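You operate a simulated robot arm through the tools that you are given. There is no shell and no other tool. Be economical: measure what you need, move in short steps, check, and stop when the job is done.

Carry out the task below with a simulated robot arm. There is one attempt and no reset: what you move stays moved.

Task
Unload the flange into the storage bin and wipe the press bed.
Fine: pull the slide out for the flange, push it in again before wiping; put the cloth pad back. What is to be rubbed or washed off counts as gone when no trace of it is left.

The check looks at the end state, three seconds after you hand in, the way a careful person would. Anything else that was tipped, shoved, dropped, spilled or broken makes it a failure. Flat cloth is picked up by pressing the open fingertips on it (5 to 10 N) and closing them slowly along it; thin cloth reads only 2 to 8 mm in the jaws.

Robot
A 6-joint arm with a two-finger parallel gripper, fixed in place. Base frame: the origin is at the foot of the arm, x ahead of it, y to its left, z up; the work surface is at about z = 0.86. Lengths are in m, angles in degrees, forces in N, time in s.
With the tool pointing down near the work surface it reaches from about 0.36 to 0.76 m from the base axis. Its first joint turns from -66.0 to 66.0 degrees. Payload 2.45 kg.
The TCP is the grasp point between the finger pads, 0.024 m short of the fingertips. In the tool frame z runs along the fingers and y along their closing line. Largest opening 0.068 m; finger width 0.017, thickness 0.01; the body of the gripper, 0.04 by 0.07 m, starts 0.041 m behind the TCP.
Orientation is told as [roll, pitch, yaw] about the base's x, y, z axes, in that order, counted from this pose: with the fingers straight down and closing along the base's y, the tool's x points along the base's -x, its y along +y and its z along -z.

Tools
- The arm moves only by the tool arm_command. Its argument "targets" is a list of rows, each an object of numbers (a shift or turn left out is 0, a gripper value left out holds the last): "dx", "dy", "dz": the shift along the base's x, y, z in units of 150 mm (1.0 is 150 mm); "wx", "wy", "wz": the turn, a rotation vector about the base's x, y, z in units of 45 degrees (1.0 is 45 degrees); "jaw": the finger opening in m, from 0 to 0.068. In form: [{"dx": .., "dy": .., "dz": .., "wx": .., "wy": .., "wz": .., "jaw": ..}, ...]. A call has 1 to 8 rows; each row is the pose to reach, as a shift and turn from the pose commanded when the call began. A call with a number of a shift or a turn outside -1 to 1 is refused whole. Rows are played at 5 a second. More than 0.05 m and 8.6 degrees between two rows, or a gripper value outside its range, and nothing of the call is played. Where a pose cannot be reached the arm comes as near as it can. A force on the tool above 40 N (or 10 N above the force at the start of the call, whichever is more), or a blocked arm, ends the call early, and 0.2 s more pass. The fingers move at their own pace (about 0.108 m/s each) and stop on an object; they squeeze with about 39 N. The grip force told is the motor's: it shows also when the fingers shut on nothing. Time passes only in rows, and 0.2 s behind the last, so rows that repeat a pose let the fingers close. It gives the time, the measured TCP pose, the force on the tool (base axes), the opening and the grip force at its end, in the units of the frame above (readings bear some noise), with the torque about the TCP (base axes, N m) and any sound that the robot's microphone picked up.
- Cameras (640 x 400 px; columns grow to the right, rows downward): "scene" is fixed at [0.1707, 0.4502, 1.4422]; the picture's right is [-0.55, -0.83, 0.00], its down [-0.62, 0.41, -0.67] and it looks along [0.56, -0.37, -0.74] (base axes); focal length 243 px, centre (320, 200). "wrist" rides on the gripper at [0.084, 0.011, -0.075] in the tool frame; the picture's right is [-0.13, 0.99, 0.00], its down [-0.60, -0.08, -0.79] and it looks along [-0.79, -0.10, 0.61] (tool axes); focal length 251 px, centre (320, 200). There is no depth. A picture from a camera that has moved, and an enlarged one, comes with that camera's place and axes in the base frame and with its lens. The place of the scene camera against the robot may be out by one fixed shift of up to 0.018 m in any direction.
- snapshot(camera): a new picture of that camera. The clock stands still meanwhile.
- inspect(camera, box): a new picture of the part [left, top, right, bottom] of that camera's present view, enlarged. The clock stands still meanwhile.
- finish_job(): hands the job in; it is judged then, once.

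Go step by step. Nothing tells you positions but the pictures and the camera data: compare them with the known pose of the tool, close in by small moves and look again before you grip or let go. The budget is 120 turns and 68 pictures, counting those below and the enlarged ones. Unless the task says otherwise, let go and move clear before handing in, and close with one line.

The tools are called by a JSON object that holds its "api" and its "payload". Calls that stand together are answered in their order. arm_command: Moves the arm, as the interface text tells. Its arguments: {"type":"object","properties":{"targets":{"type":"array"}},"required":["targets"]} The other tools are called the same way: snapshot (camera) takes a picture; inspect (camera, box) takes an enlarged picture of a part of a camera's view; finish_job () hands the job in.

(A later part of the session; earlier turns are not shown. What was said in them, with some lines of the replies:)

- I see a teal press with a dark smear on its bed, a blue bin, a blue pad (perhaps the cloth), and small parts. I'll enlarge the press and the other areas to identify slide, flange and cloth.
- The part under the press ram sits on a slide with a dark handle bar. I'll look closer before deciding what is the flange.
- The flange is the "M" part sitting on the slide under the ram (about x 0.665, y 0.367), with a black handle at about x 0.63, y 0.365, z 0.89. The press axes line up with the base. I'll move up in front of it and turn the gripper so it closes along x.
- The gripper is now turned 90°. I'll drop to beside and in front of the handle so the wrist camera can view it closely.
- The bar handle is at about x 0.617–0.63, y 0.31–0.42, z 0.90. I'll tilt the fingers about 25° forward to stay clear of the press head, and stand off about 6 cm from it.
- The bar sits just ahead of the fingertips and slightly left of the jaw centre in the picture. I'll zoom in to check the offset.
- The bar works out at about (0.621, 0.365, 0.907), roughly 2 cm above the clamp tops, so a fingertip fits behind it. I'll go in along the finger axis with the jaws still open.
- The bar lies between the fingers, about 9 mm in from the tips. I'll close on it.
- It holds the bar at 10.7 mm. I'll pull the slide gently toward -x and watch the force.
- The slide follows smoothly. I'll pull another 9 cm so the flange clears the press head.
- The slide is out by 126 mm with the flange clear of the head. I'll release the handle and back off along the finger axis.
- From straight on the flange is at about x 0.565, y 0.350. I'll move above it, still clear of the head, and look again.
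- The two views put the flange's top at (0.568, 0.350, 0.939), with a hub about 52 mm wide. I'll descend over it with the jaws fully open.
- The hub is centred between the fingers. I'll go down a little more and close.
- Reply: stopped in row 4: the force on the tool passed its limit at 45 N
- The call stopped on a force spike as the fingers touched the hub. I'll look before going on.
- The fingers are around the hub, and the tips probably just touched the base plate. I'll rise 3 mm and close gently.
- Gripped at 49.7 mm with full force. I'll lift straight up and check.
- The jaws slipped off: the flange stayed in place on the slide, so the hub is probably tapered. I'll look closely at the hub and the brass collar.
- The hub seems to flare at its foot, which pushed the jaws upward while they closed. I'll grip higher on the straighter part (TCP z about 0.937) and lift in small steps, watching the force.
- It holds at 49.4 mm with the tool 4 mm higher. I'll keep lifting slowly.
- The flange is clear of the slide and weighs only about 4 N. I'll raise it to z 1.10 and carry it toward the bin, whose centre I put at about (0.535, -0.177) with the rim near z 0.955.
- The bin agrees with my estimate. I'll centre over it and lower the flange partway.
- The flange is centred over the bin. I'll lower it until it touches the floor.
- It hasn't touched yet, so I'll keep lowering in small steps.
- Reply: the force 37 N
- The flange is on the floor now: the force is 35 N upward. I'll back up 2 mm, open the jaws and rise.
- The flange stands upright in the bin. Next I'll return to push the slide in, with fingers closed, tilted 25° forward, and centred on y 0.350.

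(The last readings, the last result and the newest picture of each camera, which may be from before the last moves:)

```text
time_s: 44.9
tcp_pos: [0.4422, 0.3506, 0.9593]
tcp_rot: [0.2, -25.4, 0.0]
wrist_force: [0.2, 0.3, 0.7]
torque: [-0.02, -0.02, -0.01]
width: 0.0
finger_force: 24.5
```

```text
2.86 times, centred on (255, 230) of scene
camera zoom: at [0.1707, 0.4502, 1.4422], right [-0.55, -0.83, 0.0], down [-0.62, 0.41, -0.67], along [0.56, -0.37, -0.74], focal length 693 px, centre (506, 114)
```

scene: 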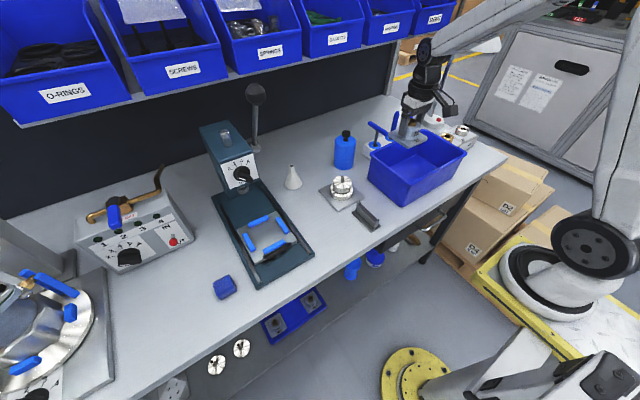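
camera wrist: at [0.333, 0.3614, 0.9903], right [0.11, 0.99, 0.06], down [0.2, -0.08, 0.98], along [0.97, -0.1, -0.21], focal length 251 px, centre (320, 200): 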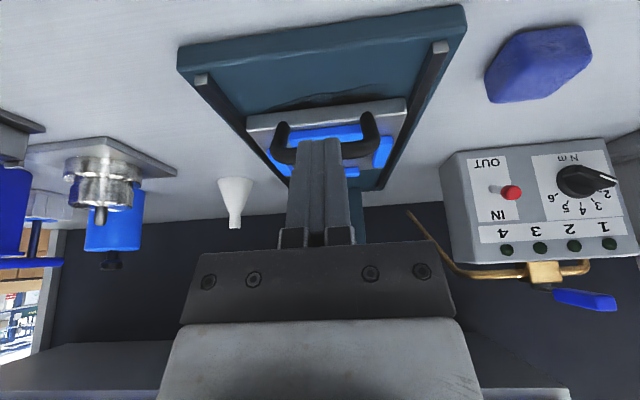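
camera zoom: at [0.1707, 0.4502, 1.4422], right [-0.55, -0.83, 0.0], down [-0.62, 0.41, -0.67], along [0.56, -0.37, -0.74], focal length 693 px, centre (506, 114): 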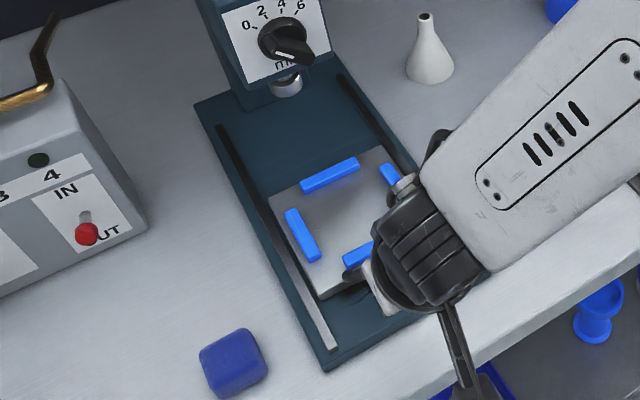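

The closed fingers are centred in front of the U-shaped handle. I'll lower to bar height and push slowly along +x.

{"api": "arm_command", "payload": {"targets": [{"dz": -0.15}, {"dz": -0.27}, {"dx": 0.1, "dz": -0.27}, {"dx": 0.2, "dz": -0.27}, {"dx": 0.3, "dz": -0.27}, {"dx": 0.4, "dz": -0.27}]}}

{"api": "inspect", "payload": {"camera": "wrist", "box": [180, 20, 500, 240]}}

```text
time_s: 46.3
tcp_pos: [0.5016, 0.3495, 0.9196]
tcp_rot: [0.2, -25.4, 0.1]
wrist_force: [0.4, -0.5, -0.4]
torque: [0.01, -0.02, -0.04]
width: 0.0001
finger_force: 23.4
```

```text
1.82 times, centred on (340, 130) of wrist
camera zoom: at [0.3913, 0.3603, 0.9506], right [0.11, 0.99, 0.06], down [0.2, -0.08, 0.98], along [0.97, -0.1, -0.21], focal length 457 px, centre (284, 327)
```

zoom: 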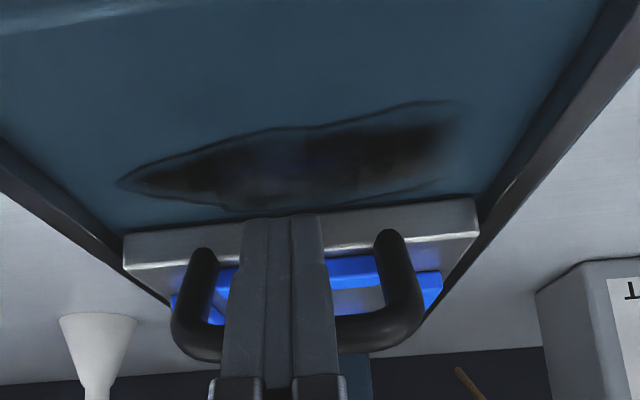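

The fingers are behind the bar and pushing. I'll continue, then ease on to the end stop.

{"api": "arm_command", "payload": {"targets": [{"dx": 0.1}, {"dx": 0.2}, {"dx": 0.3}, {"dx": 0.4}, {"dx": 0.5}, {"dx": 0.58}]}}

{"api": "arm_command", "payload": {"targets": [{"dx": 0.03}, {"dx": 0.06}, {"dx": 0.09}, {"dx": 0.12}, {"dx": 0.14}]}}

{"api": "inspect", "payload": {"camera": "scene", "box": [190, 130, 320, 300]}}

```text
time_s: 47.7
tcp_pos: [0.5894, 0.3502, 0.9193]
tcp_rot: [0.1, -25.4, 0.0]
wrist_force: [0.0, 0.1, 0.4]
torque: [0.02, 0.03, -0.02]
width: 0.0
finger_force: 22.9
```

```text
time_s: 48.8
tcp_pos: [0.5995, 0.3518, 0.9148]
tcp_rot: [-0.4, -24.7, 0.4]
wrist_force: [-3.5, -0.5, 0.0]
torque: [-0.03, -0.05, 0.02]
width: 0.0
finger_force: 23.4
stopped in row 5: the force on the tool passed its limit at 45 N (the readings are from after the stop); the commanded pose is now the measured one
```

```text
2.35 times, centred on (255, 215) of scene
camera zoom: at [0.1706, 0.4502, 1.4422], right [-0.55, -0.83, 0.0], down [-0.62, 0.41, -0.67], along [0.56, -0.37, -0.74], focal length 571 px, centre (473, 165)
```

zoom: 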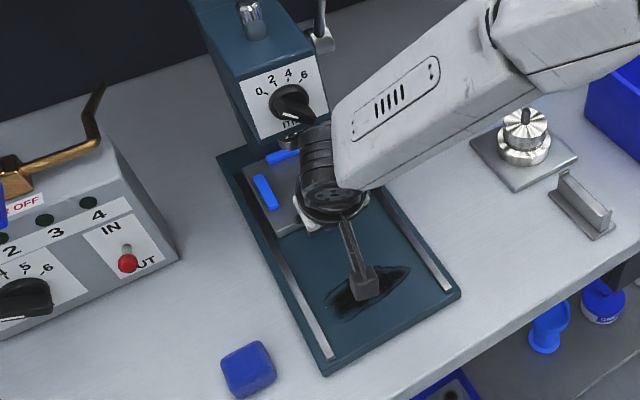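

The slide has reached its end stop. I'll back off, rise, untilt, and move toward the pad for a look at both.

{"api": "arm_command", "payload": {"targets": [{"dx": -0.1, "dz": 0.03}, {"dx": -0.25, "dz": 0.2}, {"dx": -0.45, "dz": 0.4}, {"dx": -0.6, "dz": 0.65, "wy": 0.13}, {"dx": -0.8, "dz": 0.85, "wy": 0.26}, {"dx": -0.95, "dz": 1.0, "wy": 0.4, "jaw": 0.06}, {"dx": -1.0, "dz": 1.0, "wy": 0.555, "jaw": 0.06}]}}

{"api": "snapshot", "payload": {"camera": "wrist"}}

{"api": "inspect", "payload": {"camera": "scene", "box": [190, 130, 320, 300]}}

```text
time_s: 50.4
tcp_pos: [0.4517, 0.3501, 1.066]
tcp_rot: [-0.3, 0.3, 0.4]
wrist_force: [0.3, 0.3, -0.4]
torque: [0.0, 0.0, 0.01]
width: 0.06
finger_force: 0.0
```

```text
26 pictures are left
camera wrist: at [0.3664, 0.3615, 1.1411], right [0.12, 0.99, 0.0], down [0.61, -0.07, 0.79], along [0.78, -0.1, -0.61], focal length 251 px, centre (320, 200)
```

wrist: 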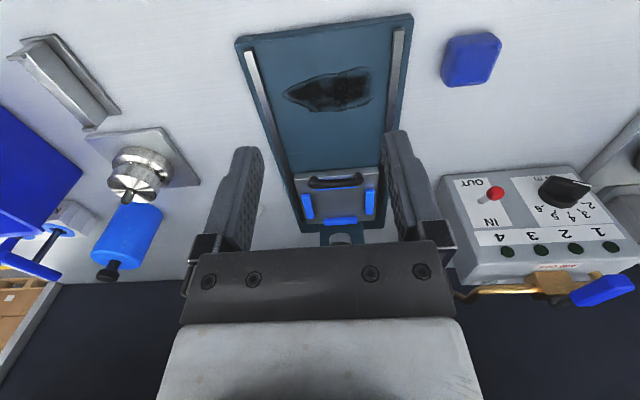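

```text
2.35 times, centred on (255, 215) of scene
camera zoom: at [0.1706, 0.4502, 1.4422], right [-0.55, -0.83, 0.0], down [-0.62, 0.41, -0.67], along [0.56, -0.37, -0.74], focal length 571 px, centre (473, 165)
```

zoom: 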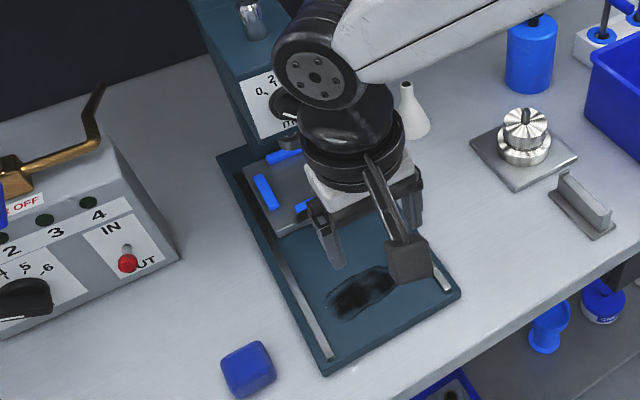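

The slide is in. The pad is at about (0.495, 0.50), so I'll move above it for a closer look.

{"api": "arm_command", "payload": {"targets": [{"dx": 0.05, "dy": 0.25}, {"dx": 0.1, "dy": 0.5}, {"dx": 0.16, "dy": 0.75, "dz": -0.1}, {"dx": 0.2, "dy": 1.0, "dz": -0.2, "jaw": 0.068}, {"dx": 0.2, "dy": 1.0, "dz": -0.4, "jaw": 0.068}]}}

{"api": "snapshot", "payload": {"camera": "wrist"}}

{"api": "inspect", "payload": {"camera": "scene", "box": [180, 220, 300, 320]}}

```text
time_s: 51.6
tcp_pos: [0.4808, 0.5031, 1.0052]
tcp_rot: [-0.3, 0.2, 0.3]
wrist_force: [0.1, -0.1, 0.3]
torque: [-0.01, -0.03, -0.07]
width: 0.0681
finger_force: 0.0
```

```text
24 pictures are left
camera wrist: at [0.3956, 0.5139, 1.0806], right [0.12, 0.99, -0.01], down [0.61, -0.07, 0.79], along [0.78, -0.1, -0.61], focal length 251 px, centre (320, 200)
```

wrist: 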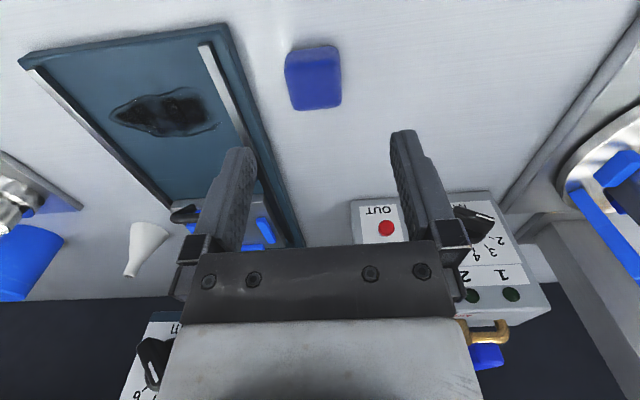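

```text
4.00 times, centred on (240, 270) of scene
camera zoom: at [0.1707, 0.4502, 1.4422], right [-0.55, -0.83, 0.0], down [-0.62, 0.41, -0.67], along [0.56, -0.37, -0.74], focal length 970 px, centre (640, -80)
```

zoom: 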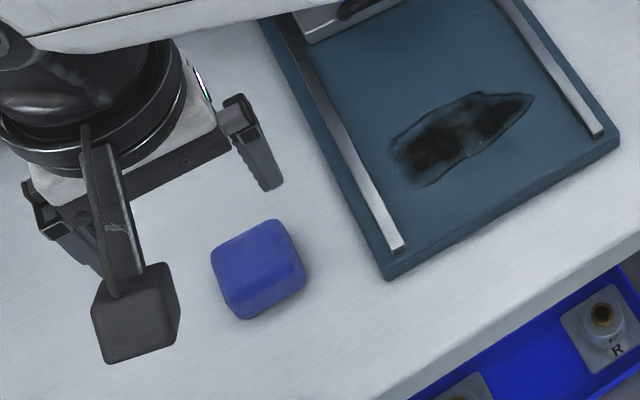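

The pad is about 43 mm across in y and 2 cm thick, centred near (0.492, 0.497). I'll descend over it in two stages.

{"api": "arm_command", "payload": {"targets": [{"dx": 0.075, "dy": -0.04, "dz": -0.15}, {"dx": 0.075, "dy": -0.04, "dz": -0.35}, {"dx": 0.075, "dy": -0.04, "dz": -0.55}]}}

{"api": "snapshot", "payload": {"camera": "wrist"}}

```text
time_s: 52.4
tcp_pos: [0.4918, 0.4954, 0.9212]
tcp_rot: [-0.3, 0.2, 0.3]
wrist_force: [0.2, -0.4, -1.1]
torque: [0.0, 0.01, 0.05]
width: 0.0678
finger_force: 0.0
```

```text
22 pictures are left
camera wrist: at [0.4068, 0.5062, 0.9958], right [0.12, 0.99, 0.0], down [0.61, -0.07, 0.79], along [0.79, -0.1, -0.61], focal length 251 px, centre (320, 200)
```

wrist: 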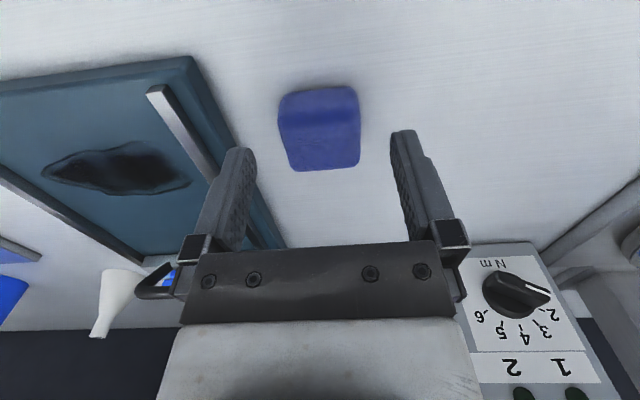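

Aligned. The pad's top is at about z 0.88, so I'll lower the tips around it and close slowly.

{"api": "arm_command", "payload": {"targets": [{"dx": -0.01, "dz": -0.07}, {"dx": -0.01, "dz": -0.14}, {"dx": -0.01, "dz": -0.18}, {"dx": -0.01, "dz": -0.18}]}}

{"api": "arm_command", "payload": {"targets": [{"jaw": 0.058}, {"jaw": 0.052}, {"jaw": 0.047}, {"jaw": 0.043}, {"jaw": 0.04}, {"jaw": 0.037}, {"jaw": 0.034}]}}

{"api": "snapshot", "payload": {"camera": "wrist"}}

```text
time_s: 53.4
tcp_pos: [0.4888, 0.4953, 0.8951]
tcp_rot: [-0.2, 0.1, 0.3]
wrist_force: [-0.8, -0.3, 0.8]
torque: [0.02, 0.01, 0.0]
width: 0.0682
finger_force: 0.1
```

```text
time_s: 55.0
tcp_pos: [0.4894, 0.4963, 0.896]
tcp_rot: [-0.2, 0.0, 0.2]
wrist_force: [0.1, 0.1, -0.7]
torque: [0.02, 0.01, 0.04]
width: 0.0429
finger_force: 38.8
```

```text
21 pictures are left
camera wrist: at [0.4044, 0.5058, 0.9693], right [0.12, 0.99, 0.0], down [0.61, -0.07, 0.79], along [0.79, -0.1, -0.61], focal length 251 px, centre (320, 200)
```

wrist: 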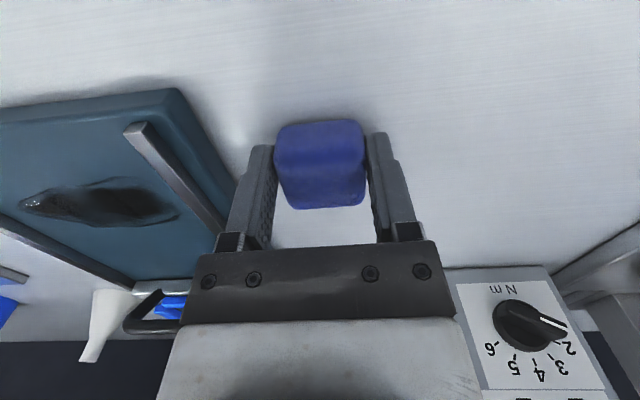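

The pad is held at 42.9 mm, and its home TCP is (0.489, 0.496, 0.896). The stain spans about x 0.49–0.54, y 0.30–0.40. I'll lift, turn the gripper 90° so the fingers stay off the rails, and go above the stain.

{"api": "arm_command", "payload": {"targets": [{"dz": 0.1}, {"dz": 0.3}, {"dz": 0.5}, {"dz": 0.65}]}}

{"api": "arm_command", "payload": {"targets": [{"dx": 0.02, "dy": -0.16, "wz": 0.166}, {"dx": 0.05, "dy": -0.33, "wz": 0.333}, {"dx": 0.08, "dy": -0.5, "wz": 0.5}, {"dx": 0.1, "dy": -0.66, "wz": 0.666}, {"dx": 0.12, "dy": -0.83, "wz": 0.833}, {"dx": 0.14, "dy": -1.0, "wz": 1.0}]}}

{"api": "arm_command", "payload": {"targets": [{"wz": 0.166}, {"wz": 0.333}, {"wz": 0.5}, {"wz": 0.666}, {"wz": 0.833}, {"wz": 0.995}]}}

{"api": "snapshot", "payload": {"camera": "wrist"}}

{"api": "inspect", "payload": {"camera": "scene", "box": [190, 160, 330, 300]}}

```text
time_s: 56.0
tcp_pos: [0.4905, 0.4957, 0.9934]
tcp_rot: [-0.1, 0.2, 0.2]
wrist_force: [-0.8, 0.2, -0.3]
torque: [0.0, 0.01, -0.02]
width: 0.0429
finger_force: 39.3
```

```text
time_s: 57.4
tcp_pos: [0.5117, 0.3494, 0.9947]
tcp_rot: [-0.1, 0.1, 45.5]
wrist_force: [0.1, 0.2, -0.3]
torque: [0.0, -0.02, 0.01]
width: 0.0431
finger_force: 39.0
```

```text
time_s: 58.8
tcp_pos: [0.5105, 0.345, 0.9923]
tcp_rot: [-0.2, 0.2, 90.3]
wrist_force: [0.5, -0.2, 0.8]
torque: [0.03, -0.03, -0.01]
width: 0.0432
finger_force: 38.7
```

```text
20 pictures are left
camera wrist: at [0.4992, 0.262, 1.0674], right [-0.99, 0.12, 0.0], down [0.07, 0.61, 0.79], along [0.1, 0.78, -0.61], focal length 251 px, centre (320, 200)
```

wrist: 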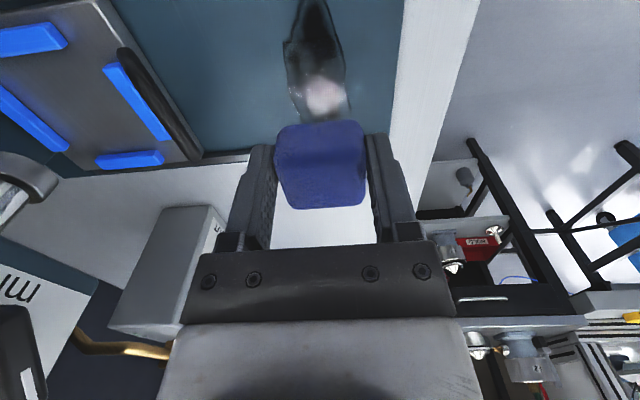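

```text
2.86 times, centred on (260, 230) of scene
camera zoom: at [0.1707, 0.4502, 1.4422], right [-0.55, -0.83, 0.0], down [-0.62, 0.41, -0.67], along [0.56, -0.37, -0.74], focal length 693 px, centre (491, 114)
```

zoom: 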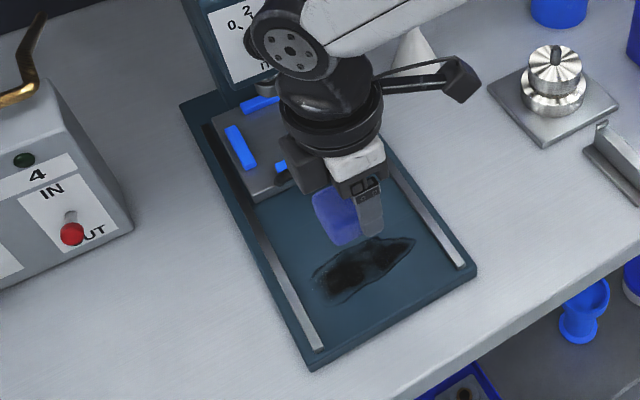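

The pad is above the stain. I'll lower it at x 0.502 until I feel light contact.

{"api": "arm_command", "payload": {"targets": [{"dx": -0.057, "dz": -0.2}, {"dx": -0.057, "dz": -0.38}, {"dx": -0.057, "dz": -0.5}]}}

{"api": "arm_command", "payload": {"targets": [{"dz": -0.013}, {"dz": -0.027}, {"dz": -0.04}, {"dz": -0.04}]}}

```text
time_s: 59.6
tcp_pos: [0.5022, 0.345, 0.9183]
tcp_rot: [-0.2, 0.3, 90.1]
wrist_force: [0.2, 0.4, -1.1]
torque: [0.01, 0.0, 0.0]
width: 0.0431
finger_force: 38.5
```

```text
time_s: 60.6
tcp_pos: [0.5032, 0.3455, 0.913]
tcp_rot: [-0.3, 0.1, 90.0]
wrist_force: [-0.6, -3.3, 9.1]
torque: [0.0, 0.2, 0.02]
width: 0.043
finger_force: 39.1
```

I have contact at 9 N. I'll sweep back and forth in y along this lane.

{"api": "arm_command", "payload": {"targets": [{"dy": 0.1}, {"dy": 0.2}, {"dy": 0.28}, {"dy": 0.1}, {"dy": -0.08}, {"dy": -0.22}, {"dy": -0.1}, {"dy": 0.0}]}}

{"api": "arm_command", "payload": {"targets": [{"dx": 0.08}, {"dx": 0.16}, {"dx": 0.16, "dy": 0.14}, {"dx": 0.16, "dy": 0.28}, {"dx": 0.16, "dy": 0.1}, {"dx": 0.16, "dy": -0.08}, {"dx": 0.16, "dy": -0.22}, {"dx": 0.16, "dy": 0.0}]}}

{"api": "inspect", "payload": {"camera": "scene", "box": [190, 160, 330, 300]}}

```text
time_s: 62.4
tcp_pos: [0.5023, 0.3448, 0.9133]
tcp_rot: [-0.2, 0.2, 90.1]
wrist_force: [-0.1, -2.7, 4.6]
torque: [0.03, 0.03, 0.02]
width: 0.0429
finger_force: 39.0
```

```text
time_s: 64.2
tcp_pos: [0.5298, 0.345, 0.9116]
tcp_rot: [-0.2, 0.2, 90.0]
wrist_force: [0.6, -12.2, 24.8]
torque: [-0.17, 0.03, 0.06]
width: 0.0429
finger_force: 39.0
```

```text
2.86 times, centred on (260, 230) of scene
camera zoom: at [0.1703, 0.4495, 1.4425], right [-0.55, -0.83, 0.0], down [-0.62, 0.41, -0.67], along [0.56, -0.37, -0.74], focal length 693 px, centre (491, 114)
```

zoom: 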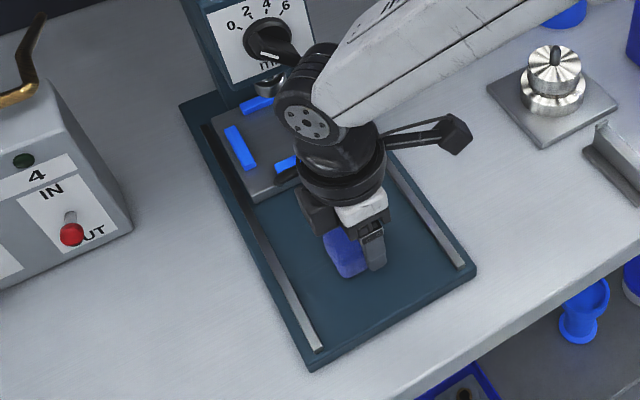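

The stain looks gone where I can see. I'll lift to check the whole bed.

{"api": "arm_command", "payload": {"targets": [{"dz": 0.1}, {"dz": 0.3}, {"dz": 0.55}]}}

{"api": "inspect", "payload": {"camera": "scene", "box": [215, 210, 325, 295]}}

{"api": "inspect", "payload": {"camera": "wrist", "box": [180, 0, 460, 170]}}

```text
time_s: 65.0
tcp_pos: [0.5256, 0.3483, 0.9934]
tcp_rot: [-0.1, 0.4, 90.2]
wrist_force: [-0.8, 0.6, -0.6]
torque: [-0.02, 0.0, -0.01]
width: 0.0429
finger_force: 39.0
```

```text
4.71 times, centred on (270, 252) of scene
camera zoom: at [0.1707, 0.4502, 1.4422], right [-0.55, -0.83, 0.0], down [-0.62, 0.41, -0.67], along [0.56, -0.37, -0.74], focal length 1142 px, centre (555, -47)
```

zoom: 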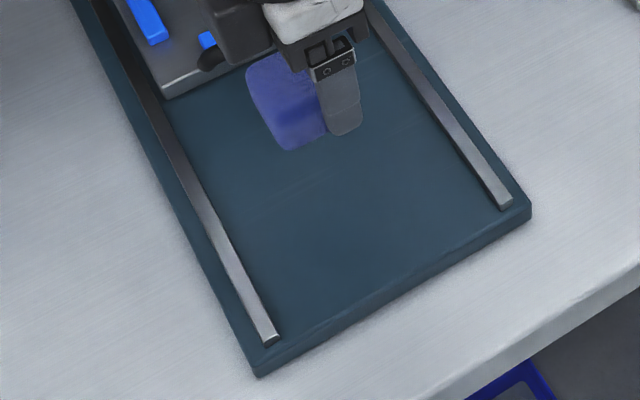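

```text
2.29 times, centred on (320, 85) of wrist
camera zoom: at [0.5126, 0.2635, 1.0684], right [-0.99, 0.13, 0.0], down [0.08, 0.61, 0.79], along [0.1, 0.78, -0.61], focal length 575 px, centre (320, 463)
```

zoom: 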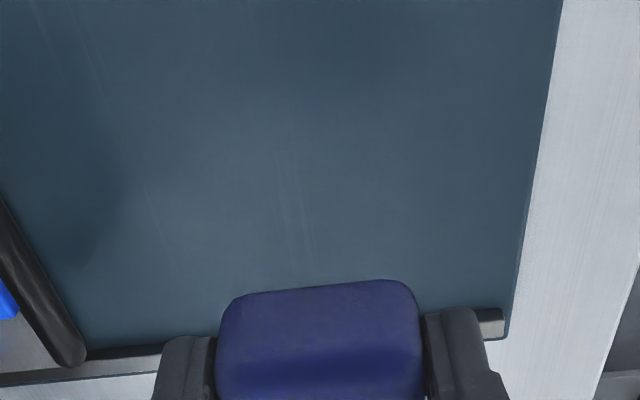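

Only very faint streaks remain, possibly surface texture. To be safe I'll rub the area again over slightly wider lanes.

{"api": "arm_command", "payload": {"targets": [{"dx": 0.1, "dz": -0.2}, {"dx": 0.1, "dz": -0.4}, {"dx": 0.1, "dz": -0.5}, {"dx": 0.1, "dz": -0.535}, {"dx": 0.1, "dz": -0.535}]}}

```text
time_s: 66.2
tcp_pos: [0.542, 0.3467, 0.9159]
tcp_rot: [-0.2, 0.2, 90.1]
wrist_force: [-0.9, -0.5, -0.4]
torque: [-0.01, 0.01, 0.01]
width: 0.0428
finger_force: 38.6
```

{"api": "arm_command", "payload": {"targets": [{"dz": -0.015}, {"dz": -0.03}, {"dz": -0.03, "dy": 0.14}, {"dz": -0.03, "dy": 0.28}, {"dz": -0.03, "dy": 0.1}, {"dz": -0.03, "dy": -0.1}, {"dz": -0.03, "dy": -0.22}, {"dz": -0.03, "dy": 0.0}]}}

{"api": "arm_command", "payload": {"targets": [{"dx": -0.09}, {"dx": -0.09, "dy": 0.14}, {"dx": -0.09, "dy": 0.28}, {"dx": -0.09, "dy": 0.1}, {"dx": -0.09, "dy": -0.1}, {"dx": -0.09, "dy": -0.22}, {"dx": -0.18, "dy": -0.22}, {"dx": -0.18, "dy": 0.0}]}}

{"api": "arm_command", "payload": {"targets": [{"dy": 0.14}, {"dy": 0.28}, {"dx": -0.1, "dy": 0.28}, {"dx": -0.1, "dy": 0.1}, {"dx": -0.1, "dy": -0.1}, {"dx": -0.1, "dy": -0.22}, {"dx": -0.1, "dy": -0.1}, {"dx": -0.1, "dy": 0.0}]}}

{"api": "arm_command", "payload": {"targets": [{"dz": 0.1}, {"dz": 0.3}, {"dz": 0.55}]}}

{"api": "inspect", "payload": {"camera": "wrist", "box": [120, 0, 400, 170]}}

{"api": "inspect", "payload": {"camera": "scene", "box": [215, 210, 325, 295]}}

```text
time_s: 68.0
tcp_pos: [0.5424, 0.3441, 0.9127]
tcp_rot: [-0.4, 0.2, 90.0]
wrist_force: [2.1, -14.3, 31.1]
torque: [-0.25, 0.11, 0.11]
width: 0.043
finger_force: 39.4
```

```text
time_s: 69.8
tcp_pos: [0.5155, 0.3446, 0.9123]
tcp_rot: [-0.3, 0.2, 90.1]
wrist_force: [0.4, -16.1, 34.7]
torque: [-0.28, 0.06, 0.07]
width: 0.0429
finger_force: 39.1
```

```text
time_s: 71.4
tcp_pos: [0.5026, 0.3175, 0.9125]
tcp_rot: [-0.4, 0.3, 90.0]
wrist_force: [-0.7, 1.4, 5.9]
torque: [0.2, 0.09, 0.03]
width: 0.0426
finger_force: 38.9
stopped in row 7: the force on the tool passed its limit at 50 N (the readings are from after the stop); the commanded pose is now the measured one
```

```text
time_s: 72.2
tcp_pos: [0.5049, 0.315, 0.9929]
tcp_rot: [-0.1, 0.5, 90.0]
wrist_force: [-0.7, 0.1, -0.2]
torque: [0.03, -0.03, -0.04]
width: 0.043
finger_force: 39.1
```

```text
2.29 times, centred on (260, 85) of wrist
camera zoom: at [0.4916, 0.232, 1.068], right [-0.99, 0.13, 0.0], down [0.08, 0.61, 0.79], along [0.1, 0.78, -0.61], focal length 575 px, centre (457, 463)
```

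zoom: 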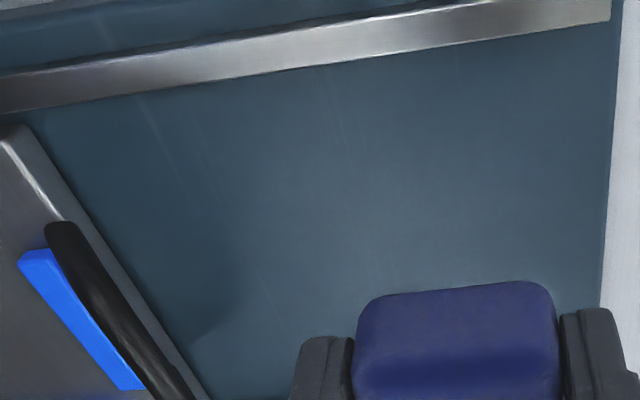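

```text
4.71 times, centred on (270, 252) of scene
camera zoom: at [0.1706, 0.4502, 1.4422], right [-0.55, -0.83, 0.0], down [-0.62, 0.41, -0.67], along [0.56, -0.37, -0.74], focal length 1142 px, centre (555, -47)
```

zoom: 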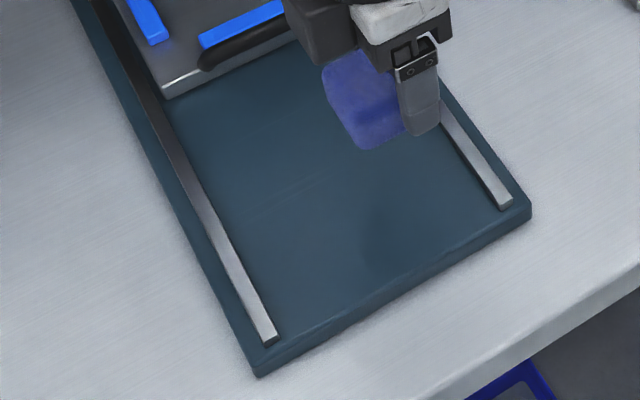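

The bed is clean; the faint lines also run outside the old stain, so they are surface texture. I'll turn back and carry the pad to its original spot.

{"api": "arm_command", "payload": {"targets": [{"dy": 0.1, "wz": -0.166}, {"dy": 0.2, "wz": -0.333}, {"dy": 0.3, "wz": -0.5}, {"dy": 0.4, "wz": -0.666}, {"dy": 0.5, "wz": -0.833}, {"dy": 0.6, "wz": -1.0}]}}

{"api": "arm_command", "payload": {"targets": [{"dx": -0.02, "dy": 0.1, "wz": -0.166}, {"dx": -0.04, "dy": 0.2, "wz": -0.333}, {"dx": -0.06, "dy": 0.3, "wz": -0.5}, {"dx": -0.08, "dy": 0.4, "wz": -0.666}, {"dx": -0.1, "dy": 0.5, "wz": -0.833}, {"dx": -0.1, "dy": 0.6, "wz": -0.995}]}}

```text
time_s: 73.6
tcp_pos: [0.5028, 0.4073, 0.9955]
tcp_rot: [-0.2, 0.4, 44.8]
wrist_force: [0.1, 0.0, -0.9]
torque: [-0.02, -0.01, 0.02]
width: 0.0431
finger_force: 39.5
```

```text
time_s: 75.0
tcp_pos: [0.4898, 0.497, 0.9937]
tcp_rot: [-0.3, 0.3, 0.0]
wrist_force: [-0.3, 0.5, -0.3]
torque: [-0.01, 0.01, 0.0]
width: 0.0429
finger_force: 39.1
```

Right above home, so I'll lower the pad to its original height, the last few millimetres slowly.

{"api": "arm_command", "payload": {"targets": [{"dz": -0.2}, {"dz": -0.4}, {"dz": -0.55}, {"dz": -0.61}, {"dz": -0.63}]}}

{"api": "arm_command", "payload": {"targets": [{"dz": -0.01}, {"dz": -0.02}, {"dz": -0.02}]}}

```text
time_s: 76.2
tcp_pos: [0.488, 0.4972, 0.9006]
tcp_rot: [-0.1, 0.5, 0.2]
wrist_force: [0.6, -0.3, -0.5]
torque: [-0.01, -0.02, -0.01]
width: 0.0431
finger_force: 39.2
```

```text
time_s: 77.0
tcp_pos: [0.4884, 0.4985, 0.8964]
tcp_rot: [-0.1, 0.4, 0.3]
wrist_force: [0.4, -1.0, 0.1]
torque: [0.0, 0.02, 0.01]
width: 0.043
finger_force: 39.1
```

{"api": "arm_command", "payload": {"targets": [{"dz": -0.008}, {"dz": -0.015}, {"dz": -0.015}]}}

```text
time_s: 77.8
tcp_pos: [0.4869, 0.4986, 0.8952]
tcp_rot: [-0.3, 0.4, 0.3]
wrist_force: [0.4, 0.8, 0.0]
torque: [-0.01, 0.0, -0.01]
width: 0.0431
finger_force: 38.6
```

{"api": "arm_command", "payload": {"targets": [{"dz": -0.008}, {"dz": -0.015}, {"dz": -0.022}, {"dz": -0.022}]}}

```text
time_s: 78.8
tcp_pos: [0.4891, 0.4987, 0.895]
tcp_rot: [0.0, 0.3, 0.2]
wrist_force: [-8.8, -2.4, 24.6]
torque: [-0.14, -0.03, -0.01]
width: 0.0431
finger_force: 38.9
```

The pad is on the table. I'll ease up, open the jaws evenly and rise.

{"api": "arm_command", "payload": {"targets": [{"dz": 0.02}, {"dz": 0.02, "jaw": 0.05}, {"dz": 0.02, "jaw": 0.06}, {"dz": 0.02, "jaw": 0.068}, {"dz": 0.1}, {"dz": 0.3}, {"dz": 0.55}, {"dz": 0.8}]}}

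{"api": "arm_command", "payload": {"targets": [{"dx": -0.1, "dy": -0.2, "dz": 0.15}, {"dx": -0.2, "dy": -0.45, "dz": 0.3}, {"dx": -0.3, "dy": -0.7, "dz": 0.4}, {"dx": -0.4, "dy": -0.95, "dz": 0.4}]}}

{"api": "arm_command", "payload": {"targets": [{"dy": -0.25}, {"dy": -0.5}, {"dy": -0.75}, {"dy": -1.0}]}}

{"api": "snapshot", "payload": {"camera": "scene"}}

{"api": "inspect", "payload": {"camera": "scene", "box": [190, 110, 330, 300]}}

{"api": "inspect", "payload": {"camera": "wrist", "box": [300, 0, 640, 240]}}

```text
time_s: 80.6
tcp_pos: [0.4869, 0.4983, 1.0129]
tcp_rot: [-0.4, 0.4, 0.2]
wrist_force: [0.6, -0.4, 0.0]
torque: [-0.03, 0.02, -0.02]
width: 0.0681
finger_force: 0.0
```

```text
time_s: 81.6
tcp_pos: [0.4305, 0.3533, 1.0722]
tcp_rot: [-0.1, 0.4, 0.1]
wrist_force: [0.4, -0.2, -0.1]
torque: [0.02, 0.03, -0.04]
width: 0.0682
finger_force: 0.0
```

```text
time_s: 82.6
tcp_pos: [0.428, 0.2043, 1.0694]
tcp_rot: [-0.2, 0.5, 0.2]
wrist_force: [-0.5, -0.2, -0.4]
torque: [-0.01, -0.01, 0.01]
width: 0.0679
finger_force: 0.1
```

```text
13 pictures are left
```

scene: 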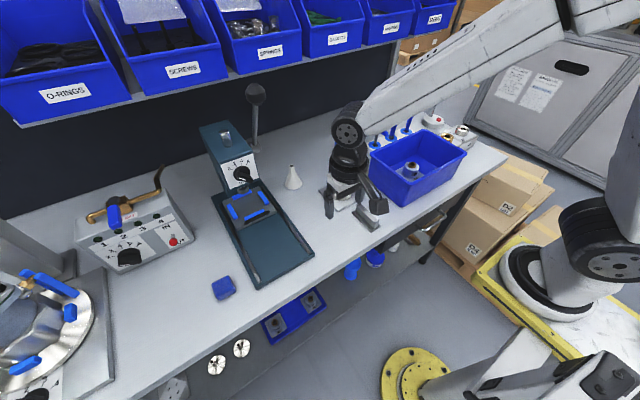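

```text
2.11 times, centred on (260, 205) of scene
camera zoom: at [0.1706, 0.4502, 1.4422], right [-0.55, -0.83, 0.0], down [-0.62, 0.41, -0.67], along [0.56, -0.37, -0.74], focal length 511 px, centre (446, 190)
```

zoom: 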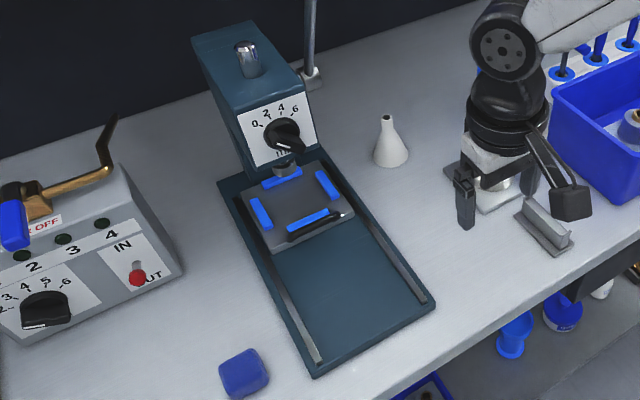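

```text
1.67 times, centred on (470, 120) of wrist
camera zoom: at [0.3436, 0.2169, 1.1437], right [0.13, 0.99, 0.0], down [0.61, -0.07, 0.79], along [0.78, -0.1, -0.61], focal length 419 px, centre (70, 333)
```

zoom: 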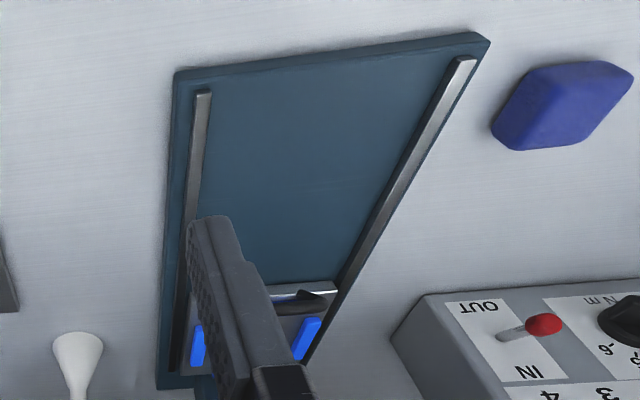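

The bed is clean, the slide is back where it started, the pad is within about 2 mm of its old spot, and the flange stands in the bin. The arm is clear, so I'm handing in.

{"api": "finish_job", "payload": {}}

```text
The job is handed in.
```

The flange is in the storage bin, the slide is pushed back in, the press bed is wiped with no trace of the stain visible, and the cloth pad is back in its place.
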